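You operate a simulated robot arm through the tools that you are given. There is no shell and no other tool.

The job below is to be done with a simulated robot arm. You get a single attempt, and the scene is never put back.

## Task
Zero the counter, switch to ONE, feed as many boards as the job card says, then stop the pump.
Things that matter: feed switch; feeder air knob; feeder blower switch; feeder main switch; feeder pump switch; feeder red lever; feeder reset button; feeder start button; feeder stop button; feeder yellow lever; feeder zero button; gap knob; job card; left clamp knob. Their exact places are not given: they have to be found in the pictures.

Only the result counts: the job must be done as asked and must still hold three seconds after the hand-in. Knocking over, shifting, dropping, spilling or breaking anything else fails it.

## Robot
A 7-joint arm with a two-finger gripper on a trunk, on a base that moves. Base frame: it is fixed to the floor where the robot stands at the start and does not move with it; the origin is under the middle of the robot, x ahead of it, y to its left, z up. Units: mm, degrees, N and s.
It reaches about 1125 mm from its shoulder. Its first joint turns from -143.0 to 143.0 degrees. Places, roughly: feed switch [0, -2600, 1400]; feeder air knob [600, -3400, 1300]; feeder blower switch [0, -2600, 1300]; feeder main switch [0, -2600, 900]; feeder pump switch [100, -2600, 1300]; feeder red lever [1600, -3100, 1500]; feeder reset button [100, -2600, 1200]; feeder start button [100, -2600, 1200]; feeder stop button [0, -2600, 1200]; feeder yellow lever [200, -2900, 1200]; feeder zero button [0, -2600, 1200]; gap knob [800, -3400, 1400]; job card [1800, -3100, 1300]; left clamp knob [1000, -3300, 1100]; right clamp knob [500, -3100, 1100]; suction knob [0, -2600, 1000]; thin steel lever [500, -3400, 1400]. Payload 2.45 kg.
The TCP is the grasp point between the finger pads, 26 mm short of the fingertips. In the tool frame z runs along the fingers and y along their closing line. The gripper opens to 96 mm; its body begins 69 mm behind the TCP.
Orientation is that of the tool frame in the base frame, as a unit quaternion [x, y, z, w]. With the fingers straight down and closing along the base's y, the tool's x points along the base's -x, its y along +y and its z along -z.

## Interface
- The arm moves only by the tool move_arm. Its argument "deltas" is a list of rows, each an object (a shift or turn left out is 0, a gripper value left out holds the last) with "slide": the shift along the base's x, y, z in cm, a list of three; "rot": the turn, a rotation vector about the base's x, y, z in degrees, a list of three; "grip": the closure in counts, from 0 (fully open) to 255 (shut). In form: [{"slide": [tx, ty, tz], "rot": [wx, wy, wz], "grip": grip}, ...]. A call has 1 to 20 rows; each row shifts and turns the commanded pose from where the row before left it. Each row takes 0.2 s and may step no farther than 50 mm and 8.6 degrees from the row before; otherwise, or with a gripper value out of range, the whole call is refused. Where a pose cannot be reached the arm comes as near as it can. A force on the tool above 40 N (or 10 N above the force at the start of the call, whichever is more), or a blocked arm, ends the call early, and 0.2 s more pass. The fingers move at their own pace (about 50 mm/s each) and stop on an object; they squeeze with about 34 N. The grip force told is the motor's: it shows also when the fingers shut on nothing. Time passes only in rows, and 0.2 s behind the last, so rows that do not move let the fingers close. The reply holds the time, the measured pose of the TCP, the force on the tool along the base axes, the opening and the grip force, in the units named above and with some noise, with the torque about the TCP (base axes, N m) and any sound that the robot's microphone picked up.
- Cameras (640 x 400 px; columns grow to the right, rows downward): "scene" is now at [37.4, 160.7, 1522.5]; the picture's right is [-0.21, -0.98, 0.00], its down [-0.51, 0.11, -0.85] and it looks along [0.83, -0.18, -0.52] (base axes); focal length 278 px, centre (320, 200). "wrist" rides on the gripper at [82, 3, -98] in the tool frame; the picture's right is [-0.04, 1.00, 0.00], its down [-0.73, -0.03, -0.68] and it looks along [-0.68, -0.03, 0.73] (tool axes); focal length 256 px, centre (320, 200).
- grab_frame(camera): a new picture of that camera. The clock stands still meanwhile.
- lift_body(by): slides the trunk up (or, below 0, down) by that many mm; the arm and the scene camera ride with it, the base frame stays. It gives what a move gives, with no picture.
- drive_base(legs): drives the robot by 1 to 6 legs, each [ahead, turn to the left] in mm and degrees, along the robot's own axes; the way and the turn of a leg run together, so that a leg with both is an arc; at most 1500 mm and 180 degrees a leg. The arm and the cameras ride along, it lands a little off, and it stops where it bumps. It gives what a move gives.
- aim_head(pan, tilt): turns the head with the scene camera to pan (to the left, within 155 degrees either way) and tilt (down, from -29 to 69), counted from straight ahead of the robot. It gives what a move gives.
- point_at(camera, pixels): for up to 12 pixels [column, row] of the newest picture of that camera ("zoom" is the newest enlarged one), the place [x, y, z] in the base frame of the surface seen there, good to about 2 mm. The clock stands still meanwhile.
- zoom(camera, box): a new picture of the part [left, top, right, bottom] of that camera's present view, enlarged. The clock stands still meanwhile.
- sign_off(): hands the job in; it is judged then, once.

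Leave the gripper open and the arm clear of the work at the hand-in unless told otherwise.

The tools are called after "Emit:" as a command line: name --argument value ..., lists and objects as JSON in quotes. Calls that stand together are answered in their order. move_arm: Moves the arm, as the interface text tells. Its arguments: {"type":"object","properties":{"deltas":{"type":"array","items":{"type":"object","properties":{"slide":{"type":"array","items":{"type":"number"}},"rot":{"type":"array","items":{"type":"number"}},"grip":{"type":"number"}}}}},"required":["deltas"]} The other tools are called the same way: lift_body (by) moves the trunk up or down; drive_base (legs) drives the base; aim_head (pan, tilt) turns the head that bears the scene camera; grab_frame (camera) takes a picture; point_at (camera, pixels) gives the place of the surface under pixels of a picture; zoom (camera, box) takes an enlarged picture of a part of a camera's view; sign_off () hands the job in.

At the start:

```text
clock: 0.0
position: [474.3, 92.0, 1193.4]
tcp_rot: [-0.004, 1.0, 0.001, 0.001]
contact_force: [-1.0, 0.3, 0.0]
wrist_torque: [0.01, 0.01, -0.01]
opening: 95.9
grasp_force: 0.0
trunk travel left (down, up): [-550.0, 90.0]
robot x, y, heading: [0.8, -3.2, 0.1]
head pan, tilt (commanded): [-12.3, 31.5]
```

scene: 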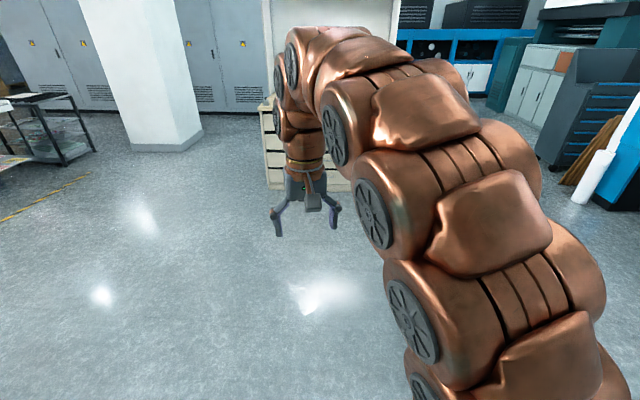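
wrist: 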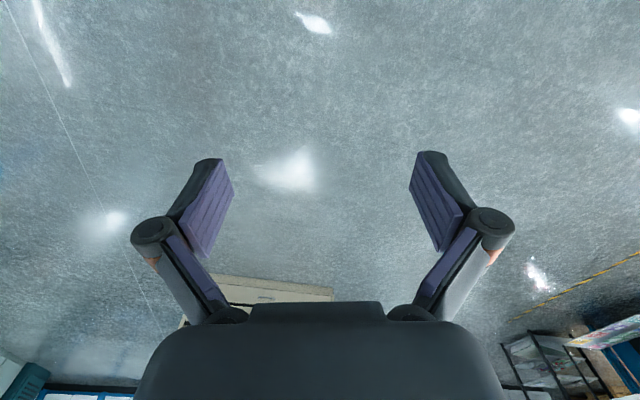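

I see the arm ahead in the scene picture and an open floor. The feeder should be to the right (around y = -2600), so I'll turn the head right to look for it.

Emit:
aim_head --pan -85 --tilt 10

Emit:
grab_frame --camera "scene"

```text
clock: 1.4
position: [474.5, 92.7, 1192.5]
tcp_rot: [-0.002, 1.0, 0.001, 0.0]
contact_force: [-0.2, 0.3, -0.6]
wrist_torque: [0.01, 0.0, 0.0]
opening: 96.0
grasp_force: 0.0
trunk travel left (down, up): [-550.0, 90.0]
robot x, y, heading: [-0.4, -1.9, -0.3]
head pan, tilt (commanded): [-85.0, 10.0]
```

```text
taken
```

scene: 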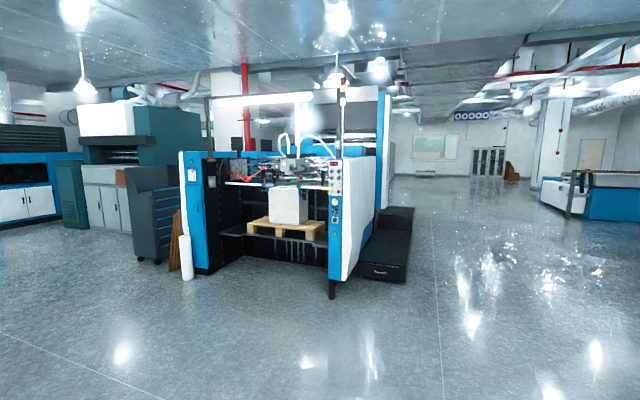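

The feeder is at the middle, with a control panel at about (336,190) and a card perhaps on the left at (192,175). I'll zoom in on both.

Emit:
zoom --camera "scene" --box '[290, 140, 390, 240]'

Emit:
zoom --camera "scene" --box '[170, 130, 330, 230]'

```text
4.00 times, centred on (340, 190) of scene
```

zoom: 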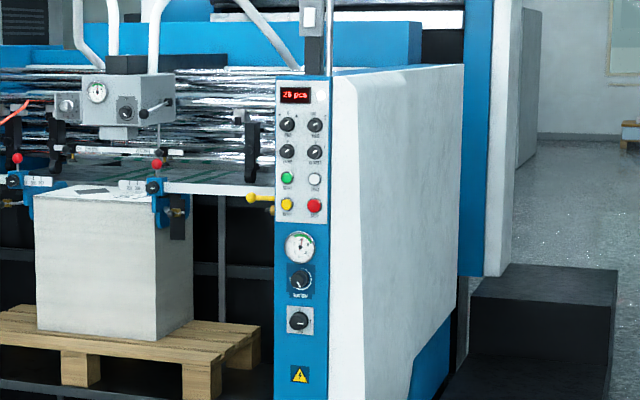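

```text
4.00 times, centred on (250, 180) of scene
```

zoom: 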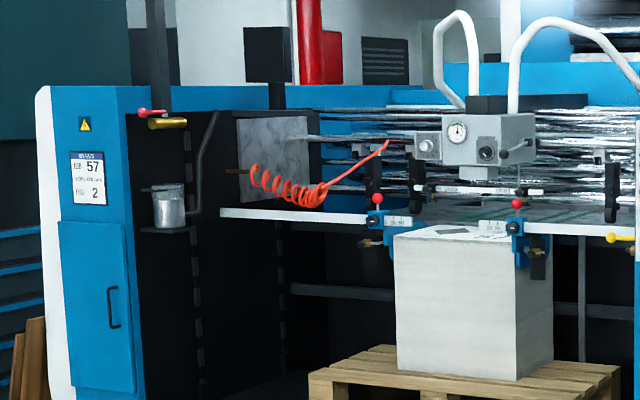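

The card reads JOB 57 / FEED 2 or so (I need a closer look), and the counter shows "26 pcs". I'll measure the panel locations first.

Emit:
zoom --camera "scene" --box '[316, 150, 356, 235]'

Emit:
point_at --camera "scene" --pixels '[[333, 164], [332, 171], [339, 171], [332, 178], [339, 178], [332, 184], [339, 184], [332, 191], [339, 191], [335, 220], [193, 175], [336, 285]]'

```text
4.71 times, centred on (336, 192) of scene
```

zoom: 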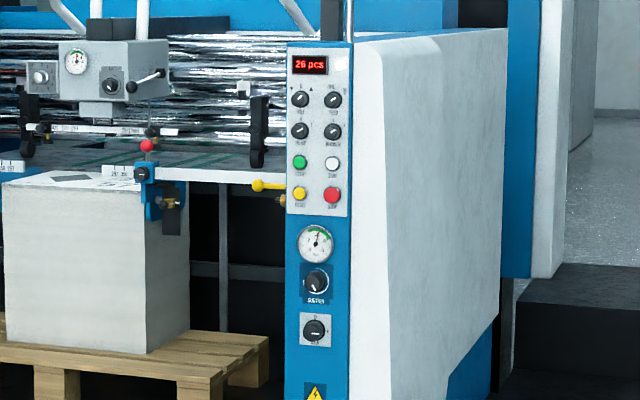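

```text
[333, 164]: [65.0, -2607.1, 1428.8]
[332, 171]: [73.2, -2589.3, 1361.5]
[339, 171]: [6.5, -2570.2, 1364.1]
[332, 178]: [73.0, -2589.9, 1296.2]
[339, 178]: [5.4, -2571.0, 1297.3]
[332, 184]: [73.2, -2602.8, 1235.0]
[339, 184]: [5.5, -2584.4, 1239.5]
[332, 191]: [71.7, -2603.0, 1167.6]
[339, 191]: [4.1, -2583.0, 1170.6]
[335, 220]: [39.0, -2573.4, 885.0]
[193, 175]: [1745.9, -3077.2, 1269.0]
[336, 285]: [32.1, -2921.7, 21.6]
```

The panel face is tilted about 15.6° (normal ≈ (0.27, 0.96)). I'll zoom more tightly onto the job card at (193,175) and onto the panel labels.

Emit:
zoom --camera "scene" --box '[184, 166, 202, 184]'

Emit:
zoom --camera "scene" --box '[327, 158, 345, 198]'

```text
16.00 times, centred on (193, 175) of scene
```

zoom: 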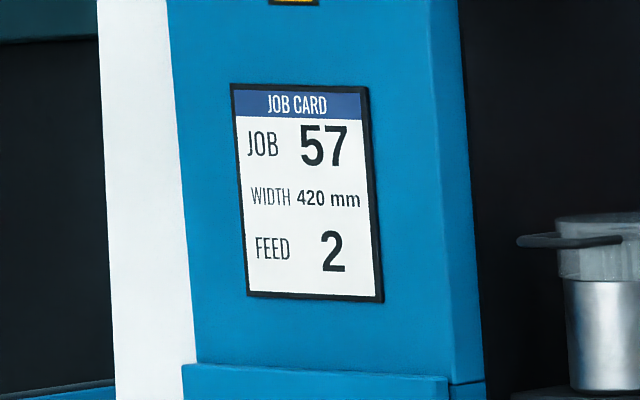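

```text
10.00 times, centred on (336, 178) of scene
```

zoom: 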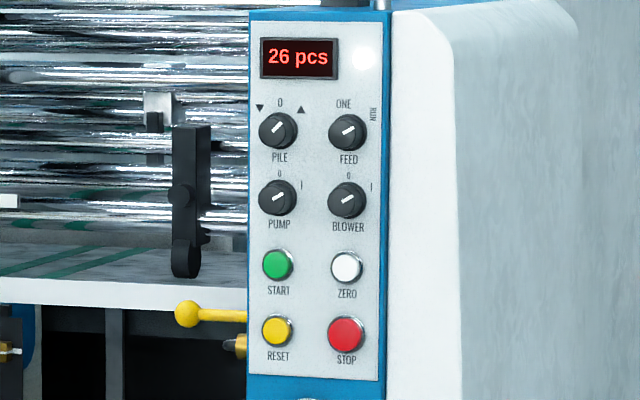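

The card clearly reads JOB 57, WIDTH 420 mm, FEED 2, so two boards. Panel labels: PILE and FEED (ONE/RUN) on the top row, PUMP and BLOWER below, then START (green), ZERO (white), RESET (yellow), STOP (red). I'll now drive up in front of the panel, about 850 mm off and square to its face.

Emit:
drive_base --legs '[[0, -82], [1000, 0], [780, 0], [0, -23.5]]'

Emit:
aim_head --pan 0 --tilt 15

Emit:
grab_frame --camera "scene"

Emit:
grab_frame --camera "wrist"

```text
clock: 15.1
position: [213.2, -2239.6, 1192.6]
tcp_rot: [0.794, 0.608, 0.0, 0.001]
contact_force: [1.3, -0.1, -0.4]
wrist_torque: [0.02, 0.01, 0.02]
opening: 95.9
grasp_force: 0.1
trunk travel left (down, up): [-550.0, 90.0]
robot x, y, heading: [246.0, -1756.4, -105.3]
head pan, tilt (commanded): [-85.0, 10.0]
```

```text
clock: 16.7
position: [211.8, -2240.0, 1193.0]
tcp_rot: [0.794, 0.608, -0.001, 0.0]
contact_force: [0.1, 0.5, 0.6]
wrist_torque: [0.0, -0.01, -0.04]
opening: 95.8
grasp_force: 0.1
trunk travel left (down, up): [-550.0, 90.0]
robot x, y, heading: [247.8, -1754.9, -105.1]
head pan, tilt (commanded): [0.0, 15.0]
```

```text
taken
```

scene: 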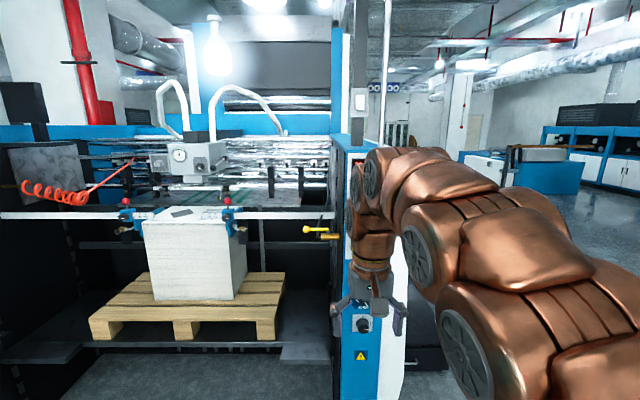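

```text
taken
```

wrist: 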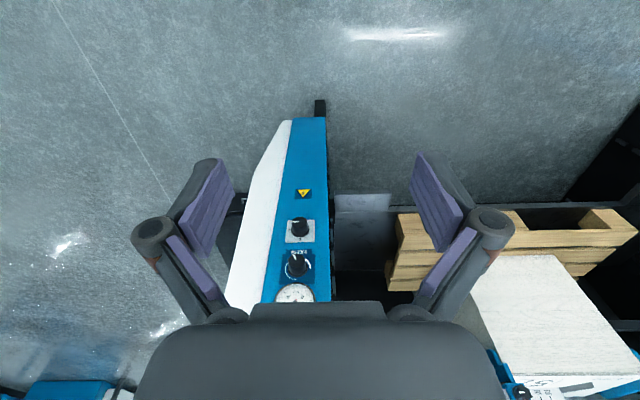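

The arm hides the panel from the scene camera because it sits right in the line of sight. I'll step the base about 260 mm to its right so the head camera can see past the arm to the panel.

Emit:
drive_base --legs '[[0, -90], [260, 0], [0, 89.7], [60, 0]]'

Emit:
aim_head --pan 5 --tilt 15

Emit:
grab_frame --camera "scene"

```text
clock: 26.8
position: [-55.4, -2227.9, 1193.4]
tcp_rot: [0.794, 0.608, 0.0, 0.0]
contact_force: [-0.3, 0.4, -0.4]
wrist_torque: [-0.03, -0.02, -0.02]
opening: 96.0
grasp_force: 0.0
trunk travel left (down, up): [-550.0, 90.0]
robot x, y, heading: [-21.0, -1745.7, -105.5]
head pan, tilt (commanded): [0.0, 15.0]
```

```text
clock: 27.5
position: [-56.5, -2227.9, 1193.5]
tcp_rot: [0.794, 0.608, 0.0, 0.0]
contact_force: [-0.5, -1.2, 0.3]
wrist_torque: [-0.02, 0.04, 0.0]
opening: 96.0
grasp_force: 0.0
trunk travel left (down, up): [-550.0, 90.0]
robot x, y, heading: [-19.1, -1748.3, -105.4]
head pan, tilt (commanded): [5.0, 15.0]
```

```text
taken
```

scene: 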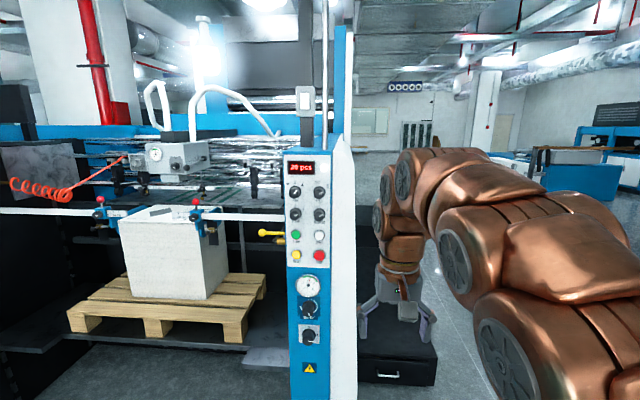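

Now the panel is in clear view at about (305,230). I'll zoom in to read the switch states and measure each control.

Emit:
zoom --camera "scene" --box '[270, 145, 345, 275]'

Emit:
zoom --camera "scene" --box '[278, 150, 338, 228]'

Emit:
zoom --camera "scene" --box '[280, 260, 350, 380]'

Emit:
zoom --camera "scene" --box '[282, 152, 334, 268]'

```text
3.08 times, centred on (308, 210) of scene
```

zoom: 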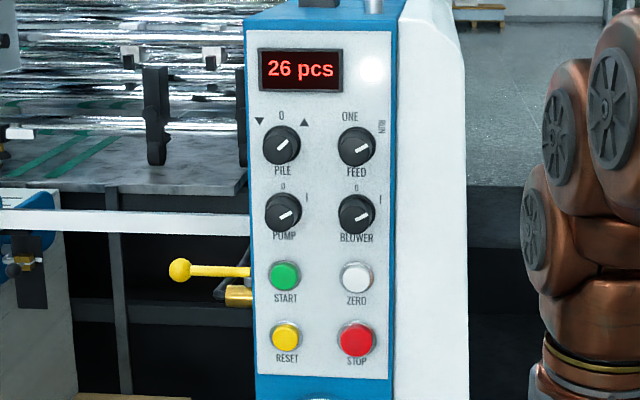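

```text
5.13 times, centred on (308, 189) of scene
```

zoom: 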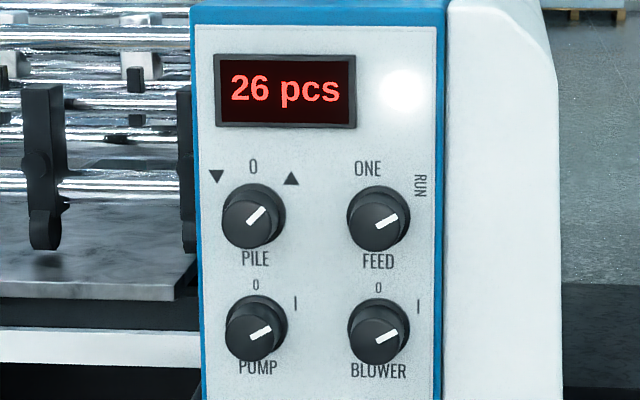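

```text
3.33 times, centred on (315, 320) of scene
```

zoom: 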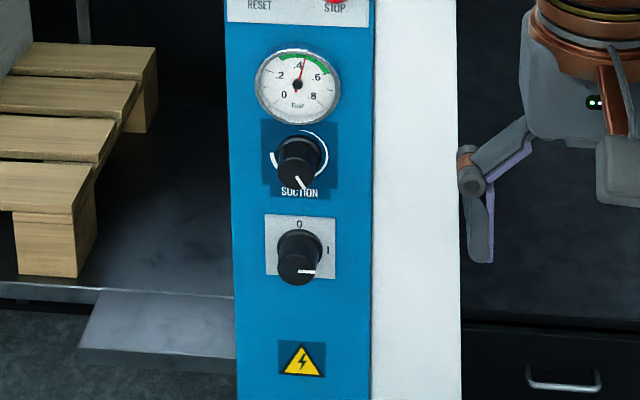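

```text
3.45 times, centred on (308, 210) of scene
```

zoom: 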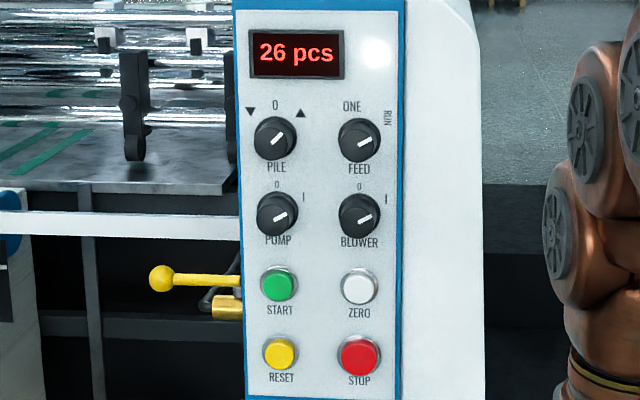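

States: PILE at ▲, FEED at RUN, PUMP at I, BLOWER at I, main at I, with the counter at 26. The FEED switch's ONE mark is up and slightly left. I'll measure the buttons, knob caps and panel face from the newest zoom.

Emit:
point_at --camera "zoom" --pixels '[[277, 285], [358, 286], [281, 353], [359, 356], [354, 146], [275, 220], [360, 222], [318, 320], [318, 180], [318, 115], [378, 60], [255, 380]]'

Emit:
zoom --camera "scene" --box '[284, 175, 332, 235]'

```text
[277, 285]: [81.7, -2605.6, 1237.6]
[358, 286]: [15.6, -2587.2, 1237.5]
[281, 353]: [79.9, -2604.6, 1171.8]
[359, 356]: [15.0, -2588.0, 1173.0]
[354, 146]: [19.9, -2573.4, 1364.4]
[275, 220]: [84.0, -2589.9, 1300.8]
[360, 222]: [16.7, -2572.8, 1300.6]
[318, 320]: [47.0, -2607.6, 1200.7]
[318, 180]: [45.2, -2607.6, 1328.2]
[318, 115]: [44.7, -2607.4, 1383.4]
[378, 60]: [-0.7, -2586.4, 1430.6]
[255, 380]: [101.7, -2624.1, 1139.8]
```

```text
6.67 times, centred on (308, 205) of scene
```

zoom: 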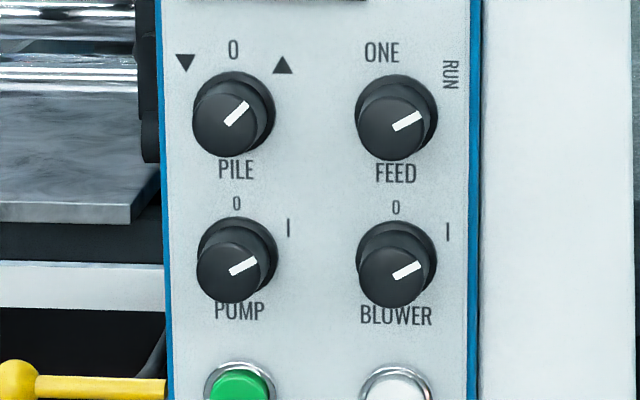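

The panel face plane lies about 11 mm behind the button caps and 26 mm behind the knob caps, with ZERO at (15.6, -2587, 1237.5). Next I'll swing the gripper from pointing down to pointing straight at the panel, moving to roughly 130 mm in front of ZERO and shutting the fingers on the way.

Emit:
move_arm --deltas '[{"slide": [0.9, -1.5, 0.4], "rot": [-7.9, 2.12, 0], "grip": 255}, {"slide": [0.9, -1.5, 0.4], "rot": [-7.9, 2.12, 0]}, {"slide": [0.9, -1.5, 0.4], "rot": [-7.9, 2.12, 0]}, {"slide": [0.9, -1.5, 0.4], "rot": [-7.9, 2.12, 0]}, {"slide": [0.9, -1.5, 0.4], "rot": [-7.9, 2.12, 0]}, {"slide": [0.9, -1.5, 0.4], "rot": [-7.9, 2.12, 0]}, {"slide": [0.9, -1.5, 0.4], "rot": [-7.9, 2.12, 0]}, {"slide": [0.9, -1.5, 0.4], "rot": [-7.9, 2.12, 0]}, {"slide": [0.9, -1.5, 0.4], "rot": [-7.9, 2.12, 0]}, {"slide": [0.9, -1.5, 0.4], "rot": [-7.9, 2.12, 0]}, {"slide": [0.9, -1.5, 0.4], "rot": [-7.9, 2.12, 0]}]'

Emit:
grab_frame --camera "scene"

Emit:
grab_frame --camera "wrist"

```text
clock: 29.9
position: [40.6, -2392.9, 1238.2]
tcp_rot: [0.564, 0.427, -0.56, 0.432]
contact_force: [0.0, -0.6, 0.4]
wrist_torque: [0.02, -0.03, 0.02]
opening: 0.3
grasp_force: 28.2
trunk travel left (down, up): [-550.0, 90.0]
robot x, y, heading: [-22.3, -1747.6, -105.6]
head pan, tilt (commanded): [5.0, 15.0]
```

```text
taken
```

scene: 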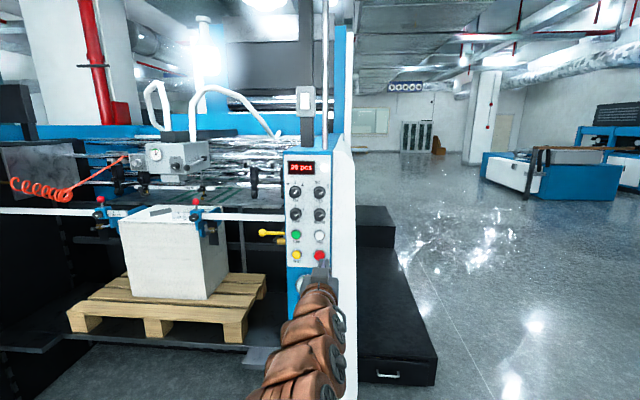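

```text
taken
```

wrist: 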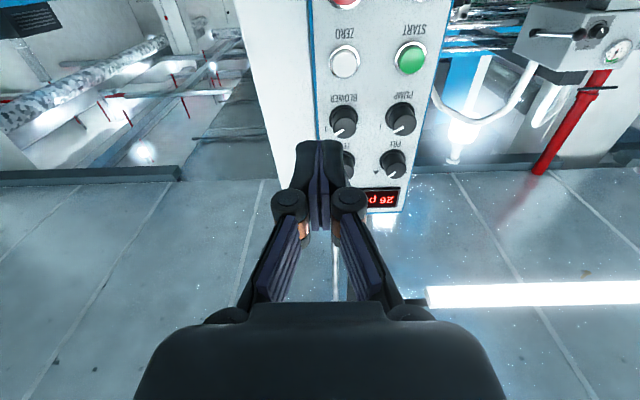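

The gripper now points at the panel and the wrist view shows it upside down, with ZERO at (345,60) and START at (411,58). I'll cross-check the button positions from the wrist camera.

Emit:
point_at --camera "wrist" --pixels '[[345, 62], [411, 58], [342, 127], [399, 120], [392, 165], [380, 45], [319, 148]]'

Emit:
zoom --camera "scene" --box '[280, 150, 344, 270]'

Emit:
point_at --camera "zoom" --pixels '[[257, 275], [339, 275], [261, 343], [334, 345], [340, 140]]'

```text
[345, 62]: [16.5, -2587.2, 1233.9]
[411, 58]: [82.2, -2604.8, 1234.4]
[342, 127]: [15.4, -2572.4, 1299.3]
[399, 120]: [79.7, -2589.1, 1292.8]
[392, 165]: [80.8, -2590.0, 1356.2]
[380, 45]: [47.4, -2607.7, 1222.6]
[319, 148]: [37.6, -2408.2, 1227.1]
```

```text
3.33 times, centred on (312, 210) of scene
```

zoom: 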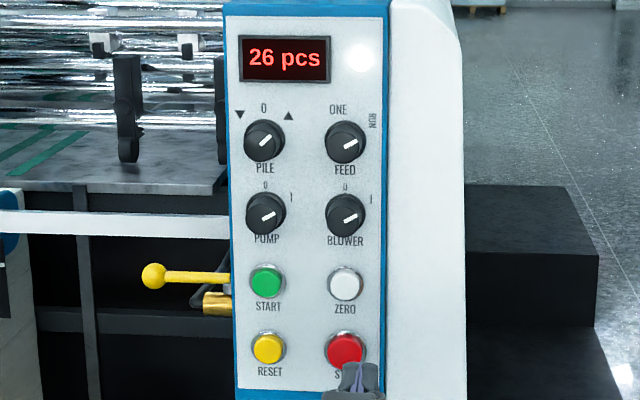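

```text
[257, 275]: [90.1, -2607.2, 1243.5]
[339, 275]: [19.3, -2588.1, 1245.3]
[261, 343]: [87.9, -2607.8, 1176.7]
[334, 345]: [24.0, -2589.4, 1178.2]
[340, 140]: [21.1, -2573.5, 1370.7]
```

ZERO is confirmed at about (15.5, -2587, 1237) and START at (82, -2605, 1237). I'll move the closed fingertips to about 20 mm in front of ZERO.

Emit:
move_arm --deltas '[{"slide": [-0.335, -3.75, 0], "grip": 255}, {"slide": [-0.335, -3.75, 0]}, {"slide": [-0.335, -3.75, 0]}, {"slide": [-0.335, -3.75, -0.05]}, {"slide": [0, 0, 0]}]'

Emit:
grab_frame --camera "wrist"

Emit:
zoom --camera "scene" --box '[280, 150, 344, 270]'

```text
clock: 31.1
position: [30.5, -2543.2, 1237.5]
tcp_rot: [0.561, 0.43, -0.561, 0.431]
contact_force: [-0.8, -0.3, -0.1]
wrist_torque: [0.02, 0.01, 0.0]
opening: 0.0
grasp_force: 28.2
trunk travel left (down, up): [-550.0, 90.0]
robot x, y, heading: [-20.0, -1739.9, -105.6]
head pan, tilt (commanded): [5.0, 15.0]
```

```text
taken
```

wrist: 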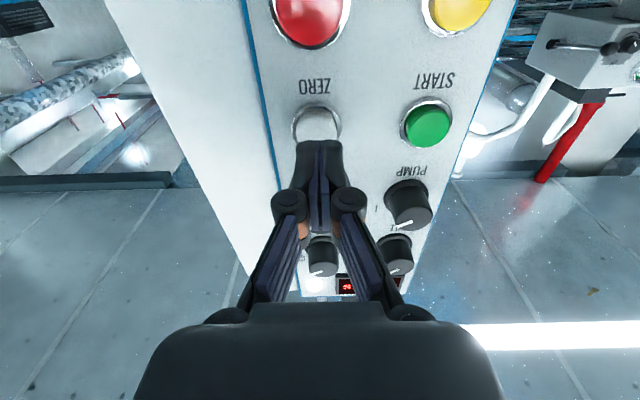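

```text
3.33 times, centred on (312, 210) of scene
```

zoom: 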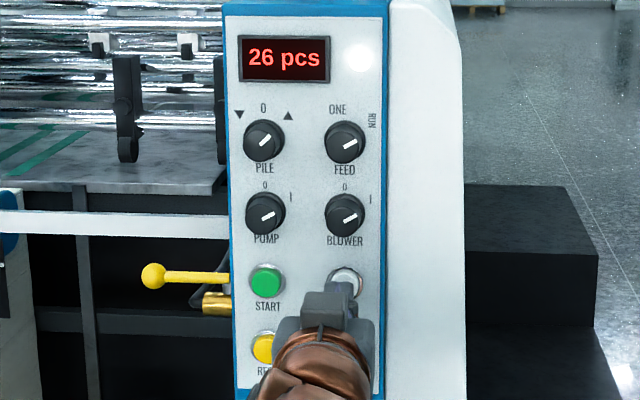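

The tip lines up with ZERO (wrist view (318,125)). I'll advance in 4 mm steps to contact and press, watching the force.

Emit:
move_arm --deltas '[{"slide": [-0.35, -0.386, 0], "grip": 255}, {"slide": [-0.104, -0.386, 0]}, {"slide": [-0.104, -0.386, 0]}, {"slide": [-0.104, -0.386, 0]}, {"slide": [-0.104, -0.386, 0]}, {"slide": [-0.052, -0.193, 0]}]'

Emit:
zoom --camera "scene" --box '[280, 150, 344, 270]'

```text
clock: 32.5
position: [22.9, -2564.2, 1238.1]
tcp_rot: [0.561, 0.43, -0.561, 0.431]
contact_force: [-0.5, 0.4, 0.3]
wrist_torque: [0.0, 0.0, 0.01]
opening: 0.2
grasp_force: 28.3
trunk travel left (down, up): [-550.0, 90.0]
robot x, y, heading: [-17.5, -1745.1, -105.6]
head pan, tilt (commanded): [5.0, 15.0]
```

```text
3.33 times, centred on (312, 210) of scene
```

zoom: 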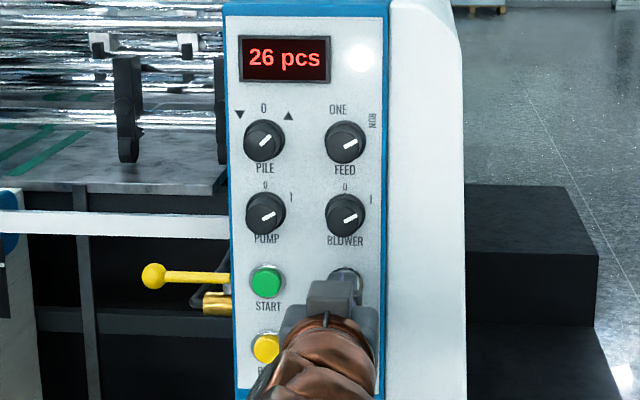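

No contact force yet and the counter still shows 26. I'll press on in 2 mm steps.

Emit:
move_arm --deltas '[{"slide": [-0.052, -0.193, 0]}, {"slide": [-0.052, -0.193, 0]}]'

Emit:
zoom --camera "scene" --box '[280, 150, 344, 270]'

```text
clock: 33.1
position: [21.1, -2567.0, 1237.3]
tcp_rot: [0.561, 0.43, -0.56, 0.431]
contact_force: [-0.2, 3.3, 0.5]
wrist_torque: [0.0, -0.01, -0.02]
opening: 6.1
grasp_force: 29.0
trunk travel left (down, up): [-550.0, 90.0]
robot x, y, heading: [-19.6, -1742.7, -105.6]
head pan, tilt (commanded): [5.0, 15.0]
heard: click
```

```text
3.33 times, centred on (312, 210) of scene
```

zoom: 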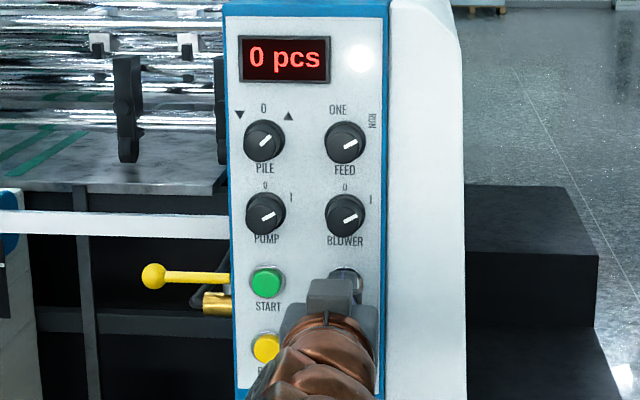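

A click was heard and the counter now reads "0 pcs". I'll back off 60 mm, then rise to the FEED knob (z ≈ 1364) while rolling the gripper 40° clockwise (seen from the front) and opening the fingers to about 60 mm.

Emit:
move_arm --deltas '[{"slide": [0.776, 2.9, 0], "grip": 255}, {"slide": [0.776, 2.9, 0]}, {"slide": [-0.05, -0.1, 2.53], "rot": [-2.07, -7.73, 0], "grip": 96}, {"slide": [-0.05, -0.1, 2.53], "rot": [-2.07, -7.73, 0]}, {"slide": [-0.05, -0.1, 2.53], "rot": [-2.07, -7.73, 0]}, {"slide": [-0.05, -0.1, 2.53], "rot": [-2.07, -7.73, 0]}, {"slide": [-0.05, -0.1, 2.53], "rot": [-2.07, -7.73, 0]}, {"slide": [0, 0, 0]}]'

Emit:
grab_frame --camera "wrist"

Emit:
grab_frame --camera "scene"

```text
clock: 34.9
position: [34.4, -2514.7, 1364.3]
tcp_rot: [0.675, 0.212, -0.378, 0.597]
contact_force: [0.0, 0.0, -0.7]
wrist_torque: [0.01, 0.0, -0.02]
opening: 59.9
grasp_force: 0.1
trunk travel left (down, up): [-550.0, 90.0]
robot x, y, heading: [-21.4, -1744.5, -105.6]
head pan, tilt (commanded): [5.0, 15.0]
```

```text
taken
```

wrist: 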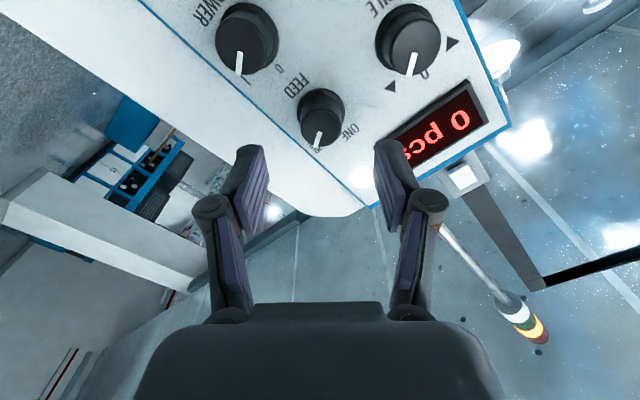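

```text
taken
```

scene: 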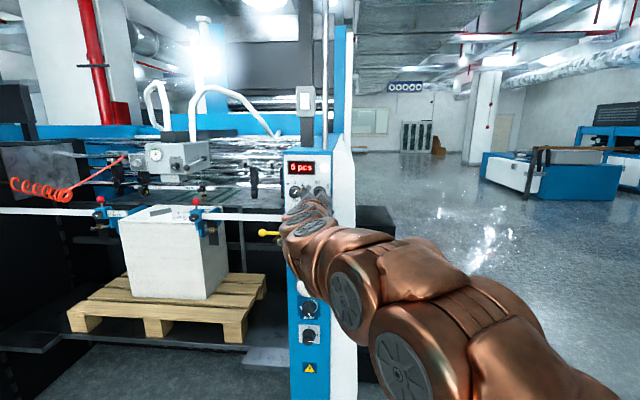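

The FEED knob is between the fingers in the wrist view at about (318,125), with RUN under its pointer and ONE to the right at (350,130). I'll measure the knob cap from here.

Emit:
zoom --camera "wrist" --box '[270, 70, 370, 170]'

Emit:
point_at --camera "wrist" --pixels '[[316, 128], [310, 125], [325, 125], [316, 118], [318, 138], [350, 130], [318, 148], [240, 70], [408, 65]]'

```text
4.00 times, centred on (320, 120) of wrist
```

zoom: 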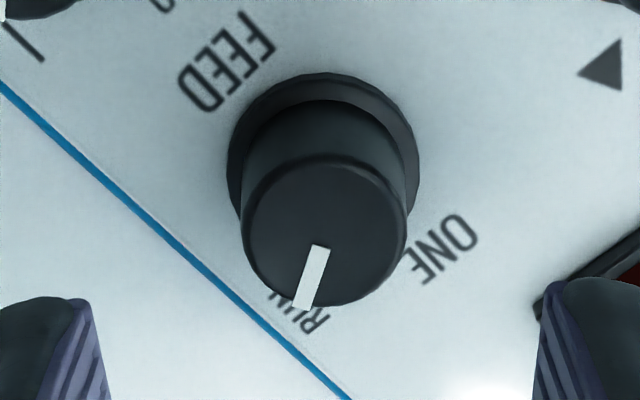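

```text
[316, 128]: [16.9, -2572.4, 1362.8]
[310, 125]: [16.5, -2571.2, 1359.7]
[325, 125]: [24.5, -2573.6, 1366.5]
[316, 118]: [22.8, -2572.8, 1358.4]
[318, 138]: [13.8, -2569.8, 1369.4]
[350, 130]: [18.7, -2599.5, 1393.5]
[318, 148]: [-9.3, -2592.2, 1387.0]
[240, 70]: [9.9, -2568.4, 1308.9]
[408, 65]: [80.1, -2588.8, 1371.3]
```

The knob cap centre is about (20, -2573, 1365), within about 1 mm of the tool axis. I'll advance 49 mm so the fingers straddle the cap, then close on it.

Emit:
move_arm --deltas '[{"slide": [-0.39, -1.577, 0.02], "grip": 96}, {"slide": [-0.39, -1.577, 0.02]}, {"slide": [-0.39, -1.577, 0.02]}, {"slide": [0, 0, 0]}]'

Emit:
grab_frame --camera "wrist"

```text
clock: 35.9
position: [21.8, -2560.6, 1362.8]
tcp_rot: [0.675, 0.213, -0.379, 0.596]
contact_force: [-0.1, 0.2, 0.5]
wrist_torque: [0.0, 0.02, 0.0]
opening: 60.0
grasp_force: 0.1
trunk travel left (down, up): [-550.0, 90.0]
robot x, y, heading: [-17.8, -1746.1, -105.8]
head pan, tilt (commanded): [5.0, 15.0]
```

```text
taken
```

wrist: 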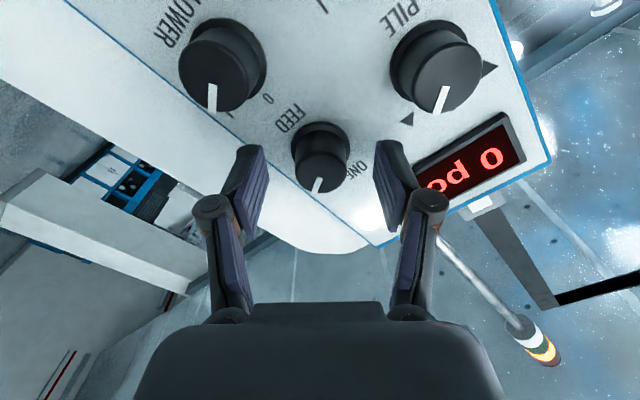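

The knob is centred between the fingers at (320,170). Closing the fingers on it now.

Emit:
move_arm --deltas '[{"slide": [0, 0, 0], "grip": 255}, {"slide": [0, 0, 0]}, {"slide": [0, 0, 0]}]'

Emit:
grab_frame --camera "wrist"

```text
clock: 36.7
position: [21.8, -2561.7, 1363.7]
tcp_rot: [0.676, 0.211, -0.379, 0.596]
contact_force: [0.3, -0.7, 1.4]
wrist_torque: [-0.03, 0.02, 0.06]
opening: 28.6
grasp_force: 36.3
trunk travel left (down, up): [-550.0, 90.0]
robot x, y, heading: [-16.6, -1741.0, -105.4]
head pan, tilt (commanded): [5.0, 15.0]
```

```text
taken
```

wrist: 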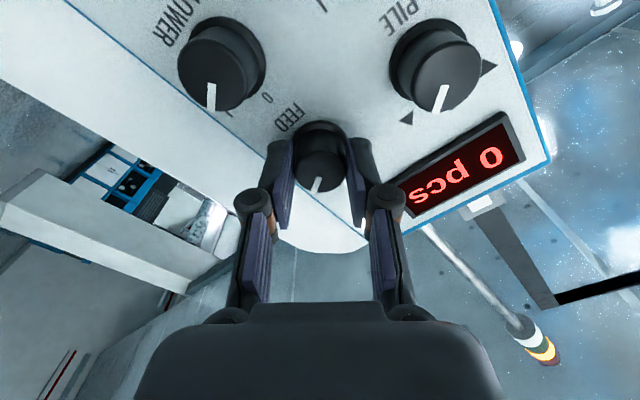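

The knob is gripped (28.6 mm). I'll turn it anticlockwise (as seen from the front) by 40° first and check the torque and any sound.

Emit:
move_arm --deltas '[{"rot": [2.07, 7.73, 0], "grip": 255}, {"rot": [2.07, 7.73, 0]}, {"rot": [2.07, 7.73, 0]}, {"rot": [2.07, 7.73, 0]}, {"rot": [2.07, 7.73, 0]}]'

Emit:
grab_frame --camera "wrist"

```text
clock: 37.9
position: [22.2, -2562.3, 1365.0]
tcp_rot: [0.561, 0.43, -0.561, 0.43]
contact_force: [-2.3, 1.5, 1.5]
wrist_torque: [0.43, -0.11, 0.0]
opening: 28.7
grasp_force: 45.4
trunk travel left (down, up): [-550.0, 90.0]
robot x, y, heading: [-19.0, -1746.8, -105.8]
head pan, tilt (commanded): [5.0, 15.0]
```

```text
taken
```

wrist: 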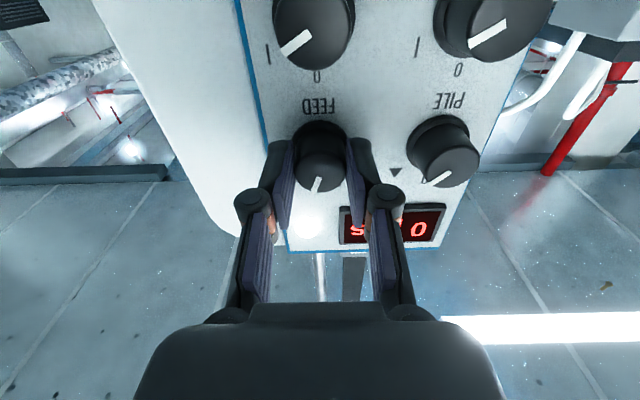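

The knob turned with the gripper; its pointer is now about 20° right of up. I'll continue another 24° and check.

Emit:
move_arm --deltas '[{"rot": [2.07, 7.73, 0], "grip": 255}, {"rot": [2.07, 7.73, 0]}, {"rot": [2.07, 7.73, 0]}]'

Emit:
grab_frame --camera "wrist"

Emit:
zoom --camera "scene" --box '[280, 150, 344, 230]'

```text
clock: 38.7
position: [20.0, -2561.7, 1364.2]
tcp_rot: [-0.46, -0.537, 0.638, -0.305]
contact_force: [-4.5, 2.7, 0.6]
wrist_torque: [-0.04, -0.41, -0.18]
opening: 28.6
grasp_force: 44.6
trunk travel left (down, up): [-550.0, 90.0]
robot x, y, heading: [-19.3, -1747.3, -105.5]
head pan, tilt (commanded): [5.0, 15.0]
```

```text
taken
```

wrist: 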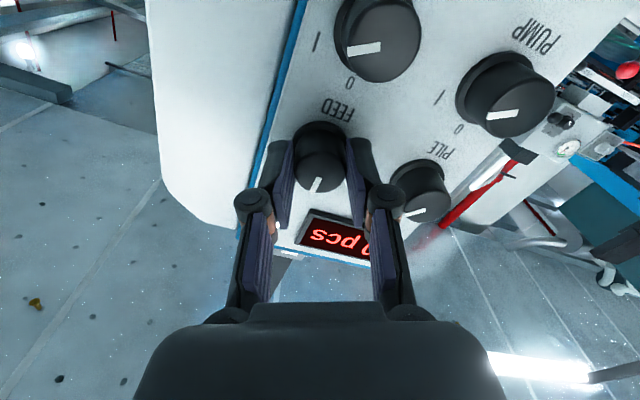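

```text
5.00 times, centred on (312, 190) of scene
```

zoom: 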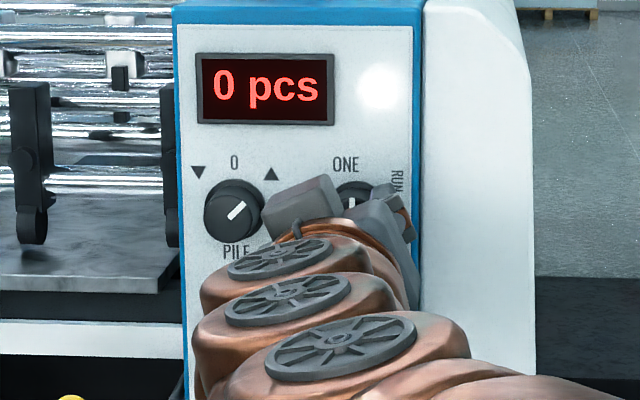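

The pointer is now roughly straight up, with ONE slightly left of it and no click heard yet. I'll turn on a little more, 6° at a time.

Emit:
move_arm --deltas '[{"rot": [1.55, 5.8, 0], "grip": 255}, {"rot": [1.55, 5.8, 0]}]'

Emit:
zoom --camera "scene" --box '[280, 150, 344, 230]'

Emit:
zoom --camera "wrist" --box '[240, 90, 400, 250]'

```text
clock: 39.3
position: [20.5, -2563.3, 1363.2]
tcp_rot: [-0.401, -0.582, 0.667, -0.236]
contact_force: [-6.1, 4.6, 1.2]
wrist_torque: [-0.18, -0.58, -0.14]
opening: 28.7
grasp_force: 45.3
trunk travel left (down, up): [-550.0, 90.0]
robot x, y, heading: [-21.8, -1744.2, -105.6]
head pan, tilt (commanded): [5.0, 15.0]
```

```text
5.00 times, centred on (312, 190) of scene
```

zoom: 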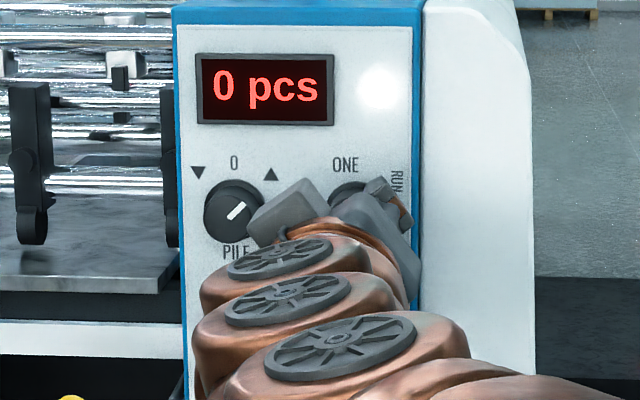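

```text
2.50 times, centred on (320, 170) of wrist
```

zoom: 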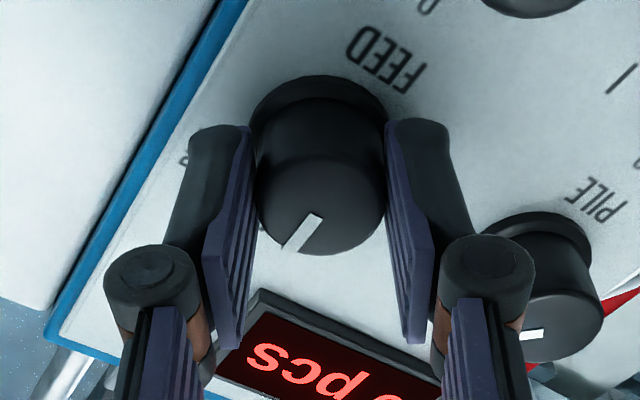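

The pointer has slipped slightly relative to the fingers, so the knob appears to be against its end stop near the top. I'll open the fingers, back off and look.

Emit:
move_arm --deltas '[{"slide": [0, 0, 0], "grip": 96}, {"slide": [0, 0, 0]}, {"slide": [0, 0, 0]}, {"slide": [0.5, 1.9, 0]}, {"slide": [0.5, 1.9, 0]}, {"slide": [0.5, 1.9, 0]}]'

Emit:
zoom --camera "wrist" --box '[240, 50, 400, 210]'

Emit:
grab_frame --camera "scene"

```text
clock: 40.7
position: [37.1, -2505.0, 1362.9]
tcp_rot: [-0.401, -0.583, 0.666, -0.237]
contact_force: [0.1, -0.5, 0.4]
wrist_torque: [-0.04, -0.03, 0.04]
opening: 60.2
grasp_force: 0.0
trunk travel left (down, up): [-550.0, 90.0]
robot x, y, heading: [-20.0, -1742.5, -105.5]
head pan, tilt (commanded): [5.0, 15.0]
```

```text
2.50 times, centred on (320, 130) of wrist
```

zoom: 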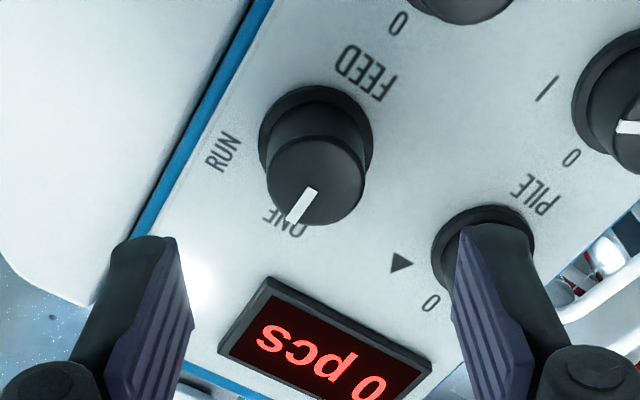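

```text
taken
```

scene: 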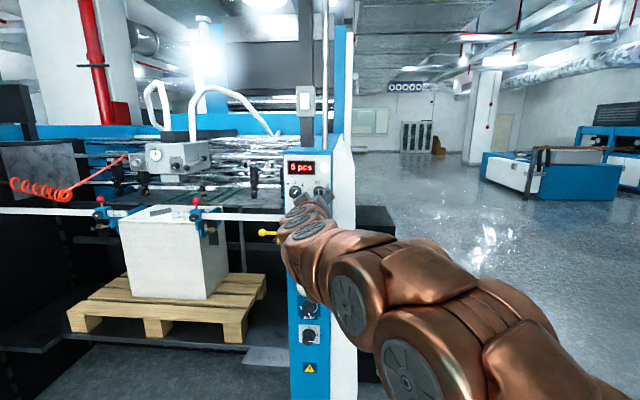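

The FEED pointer now lines up with ONE in the wrist view (about (300,205) of the zoom). Next I'll roll the gripper back upright, shut the fingers and move in front of START (82, -2605, 1237), staying about 70 mm off the panel.

Emit:
move_arm --deltas '[{"slide": [1.33, -0.364, -2.51], "rot": [-1.86, -6.95, 0], "grip": 255}, {"slide": [1.33, -0.364, -2.51], "rot": [-1.86, -6.95, 0]}, {"slide": [1.33, -0.364, -2.51], "rot": [-1.86, -6.95, 0]}, {"slide": [1.33, -0.364, -2.51], "rot": [-1.86, -6.95, 0]}, {"slide": [1.33, -0.364, -2.51], "rot": [-1.86, -6.95, 0]}, {"slide": [0, 0, 0]}]'

Emit:
zoom --camera "scene" --box '[280, 150, 344, 230]'

Emit:
grab_frame --camera "wrist"

```text
clock: 42.1
position: [104.6, -2522.9, 1238.5]
tcp_rot: [0.562, 0.429, -0.561, 0.431]
contact_force: [0.0, -0.4, 0.1]
wrist_torque: [-0.02, 0.0, 0.01]
opening: 0.0
grasp_force: 28.2
trunk travel left (down, up): [-550.0, 90.0]
robot x, y, heading: [-20.7, -1742.9, -105.4]
head pan, tilt (commanded): [5.0, 15.0]
```

```text
5.00 times, centred on (312, 190) of scene
```

zoom: 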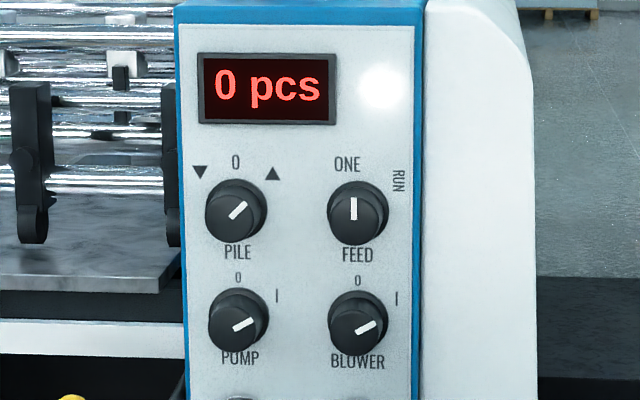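

```text
taken
```

wrist: 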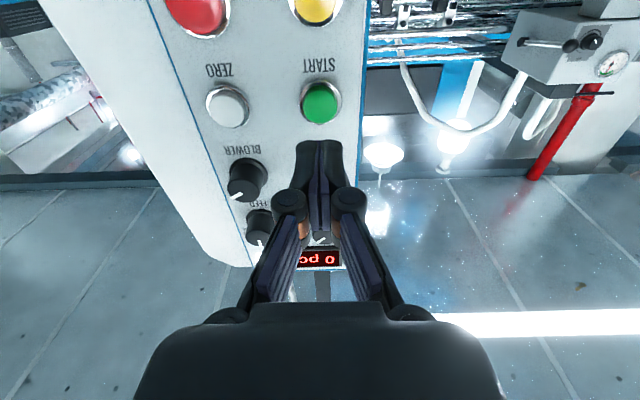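

FEED now points straight up at its ONE end stop, PUMP and BLOWER are still at I, and the counter reads 0. I'll check START's position from the wrist view at (321,101) before pressing.

Emit:
point_at --camera "wrist" --pixels '[[321, 101], [313, 101], [329, 101], [321, 93], [321, 112]]'

```text
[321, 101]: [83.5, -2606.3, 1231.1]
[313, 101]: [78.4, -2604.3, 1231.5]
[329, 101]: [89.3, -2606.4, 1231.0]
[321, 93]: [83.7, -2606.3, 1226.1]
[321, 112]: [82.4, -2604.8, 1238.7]
```

START is aligned with the tool axis (about (82.5, -2605.4, 1236)). I'll advance to just short of contact.

Emit:
move_arm --deltas '[{"slide": [-0.49, -1.83, -0.05], "grip": 255}, {"slide": [-0.49, -1.83, -0.05]}, {"slide": [-0.466, -1.739, 0]}, {"slide": [0, 0, 0]}]'

Emit:
grab_frame --camera "wrist"

```text
clock: 43.1
position: [89.1, -2576.8, 1238.9]
tcp_rot: [0.562, 0.429, -0.561, 0.43]
contact_force: [-0.1, 0.1, -0.3]
wrist_torque: [-0.03, -0.02, 0.0]
opening: 0.0
grasp_force: 28.3
trunk travel left (down, up): [-550.0, 90.0]
robot x, y, heading: [-21.1, -1745.6, -105.4]
head pan, tilt (commanded): [5.0, 15.0]
```

```text
taken
```

wrist: 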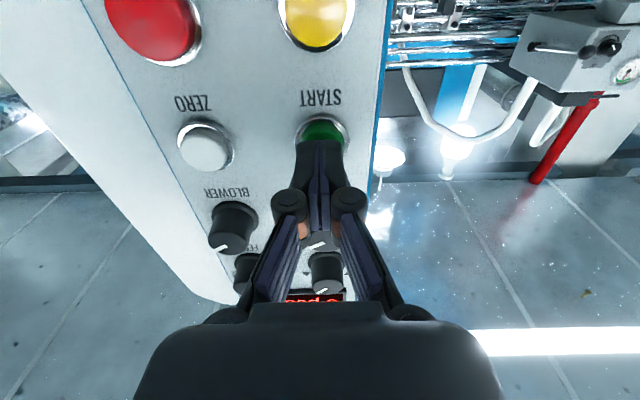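

The tip is on START's axis. I'll press forward in 2 mm steps.

Emit:
move_arm --deltas '[{"slide": [-0.052, -0.193, 0], "grip": 255}, {"slide": [-0.052, -0.193, 0]}, {"slide": [-0.052, -0.193, 0]}, {"slide": [-0.052, -0.193, 0]}]'

Emit:
zoom --camera "scene" --box '[280, 150, 344, 270]'

```text
clock: 44.1
position: [87.1, -2584.1, 1236.1]
tcp_rot: [0.562, 0.431, -0.56, 0.431]
contact_force: [0.5, 2.5, -0.5]
wrist_torque: [0.03, -0.03, -0.01]
opening: 5.8
grasp_force: 28.8
trunk travel left (down, up): [-550.0, 90.0]
robot x, y, heading: [-21.7, -1743.9, -105.7]
head pan, tilt (commanded): [5.0, 15.0]
heard: click
```

```text
3.33 times, centred on (312, 210) of scene
```

zoom: 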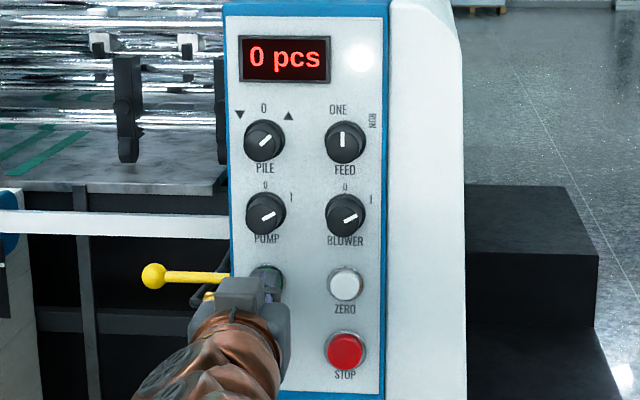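

A click was heard. I'll release START by backing 16 mm off, wait a moment, and see whether a board was fed and the count rose.

Emit:
move_arm --deltas '[{"slide": [0.207, 0.773, 0], "grip": 255}, {"slide": [0.207, 0.773, 0]}, {"slide": [0, 0, 0]}, {"slide": [0, 0, 0]}, {"slide": [0, 0, 0]}]'

Emit:
zoom --camera "scene" --box '[280, 150, 344, 270]'

Emit:
grab_frame --camera "scene"

```text
clock: 45.3
position: [92.0, -2568.7, 1237.0]
tcp_rot: [0.561, 0.43, -0.561, 0.431]
contact_force: [-0.2, -0.4, 0.1]
wrist_torque: [0.0, -0.02, 0.03]
opening: 0.1
grasp_force: 28.6
trunk travel left (down, up): [-550.0, 90.0]
robot x, y, heading: [-20.4, -1748.4, -105.5]
head pan, tilt (commanded): [5.0, 15.0]
```

```text
3.33 times, centred on (312, 210) of scene
```

zoom: 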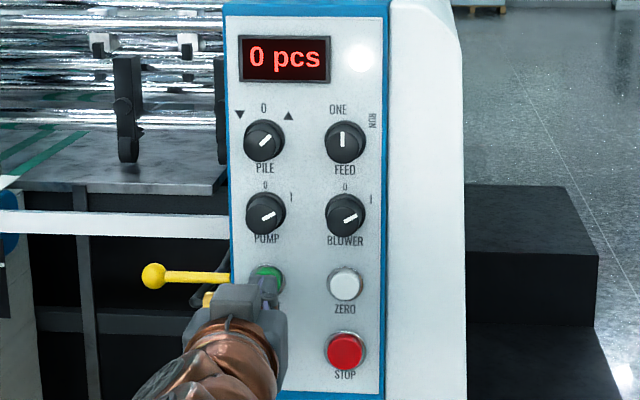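

```text
taken
```

scene: 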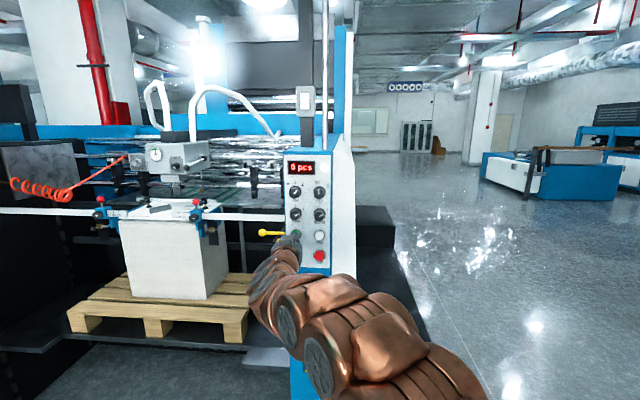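

It looks like a board is just sliding off the stack toward the machine near (170,200). I'll wait about two more seconds and check the counter again.

Emit:
move_arm --deltas '[{"slide": [0, 0, 0], "grip": 255}, {"slide": [0, 0, 0]}, {"slide": [0, 0, 0]}, {"slide": [0, 0, 0]}, {"slide": [0, 0, 0]}, {"slide": [0, 0, 0]}, {"slide": [0, 0, 0]}, {"slide": [0, 0, 0]}, {"slide": [0, 0, 0]}, {"slide": [0, 0, 0]}]'

Emit:
zoom --camera "scene" --box '[280, 150, 344, 270]'

Emit:
zoom --camera "scene" --box '[80, 130, 280, 260]'

```text
clock: 47.5
position: [91.4, -2569.2, 1237.6]
tcp_rot: [0.561, 0.43, -0.561, 0.431]
contact_force: [-0.5, 0.5, 0.2]
wrist_torque: [0.0, 0.0, -0.02]
opening: 0.0
grasp_force: 28.5
trunk travel left (down, up): [-550.0, 90.0]
robot x, y, heading: [-21.1, -1745.4, -105.3]
head pan, tilt (commanded): [5.0, 15.0]
```

```text
3.33 times, centred on (312, 210) of scene
```

zoom: 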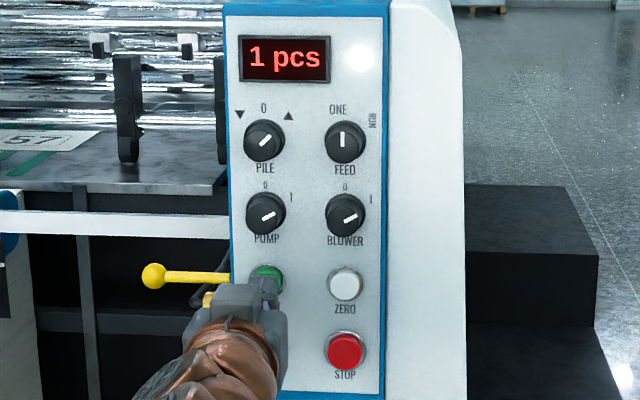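

```text
3.08 times, centred on (180, 195) of scene
```

zoom: 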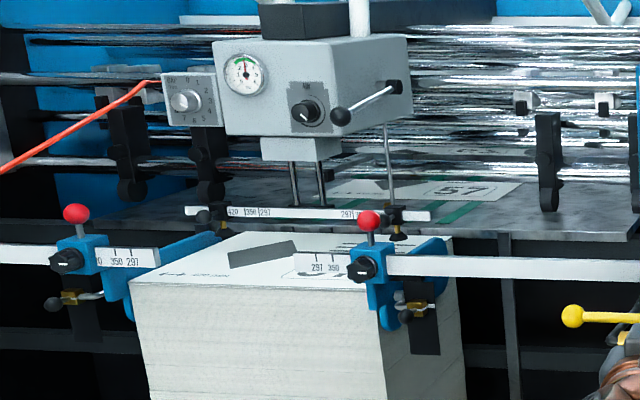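

The counter reads "1 pcs" and a board marked 57 is on the feed table. I'll wait 2 more seconds so the cycle is fully over before the second start.

Emit:
move_arm --deltas '[{"slide": [0, 0, 0], "grip": 255}, {"slide": [0, 0, 0]}, {"slide": [0, 0, 0]}, {"slide": [0, 0, 0]}, {"slide": [0, 0, 0]}, {"slide": [0, 0, 0]}, {"slide": [0, 0, 0]}, {"slide": [0, 0, 0]}, {"slide": [0, 0, 0]}, {"slide": [0, 0, 0]}]'

Emit:
zoom --camera "scene" --box '[80, 130, 344, 260]'

```text
clock: 49.7
position: [90.8, -2569.4, 1236.5]
tcp_rot: [0.562, 0.43, -0.561, 0.431]
contact_force: [0.3, 1.3, 0.4]
wrist_torque: [-0.01, -0.03, 0.03]
opening: 0.0
grasp_force: 28.4
trunk travel left (down, up): [-550.0, 90.0]
robot x, y, heading: [-16.0, -1744.9, -105.5]
head pan, tilt (commanded): [5.0, 15.0]
```

```text
2.42 times, centred on (212, 195) of scene
```

zoom: 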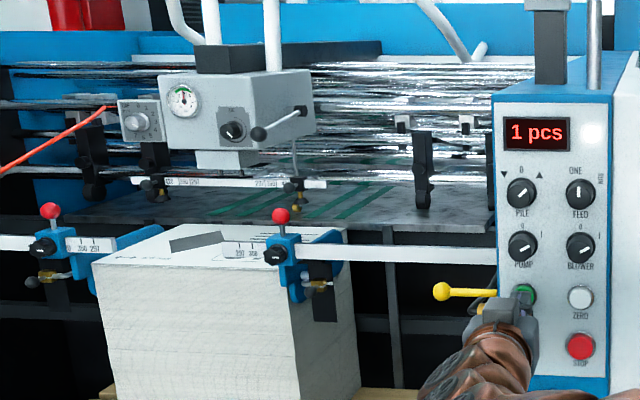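

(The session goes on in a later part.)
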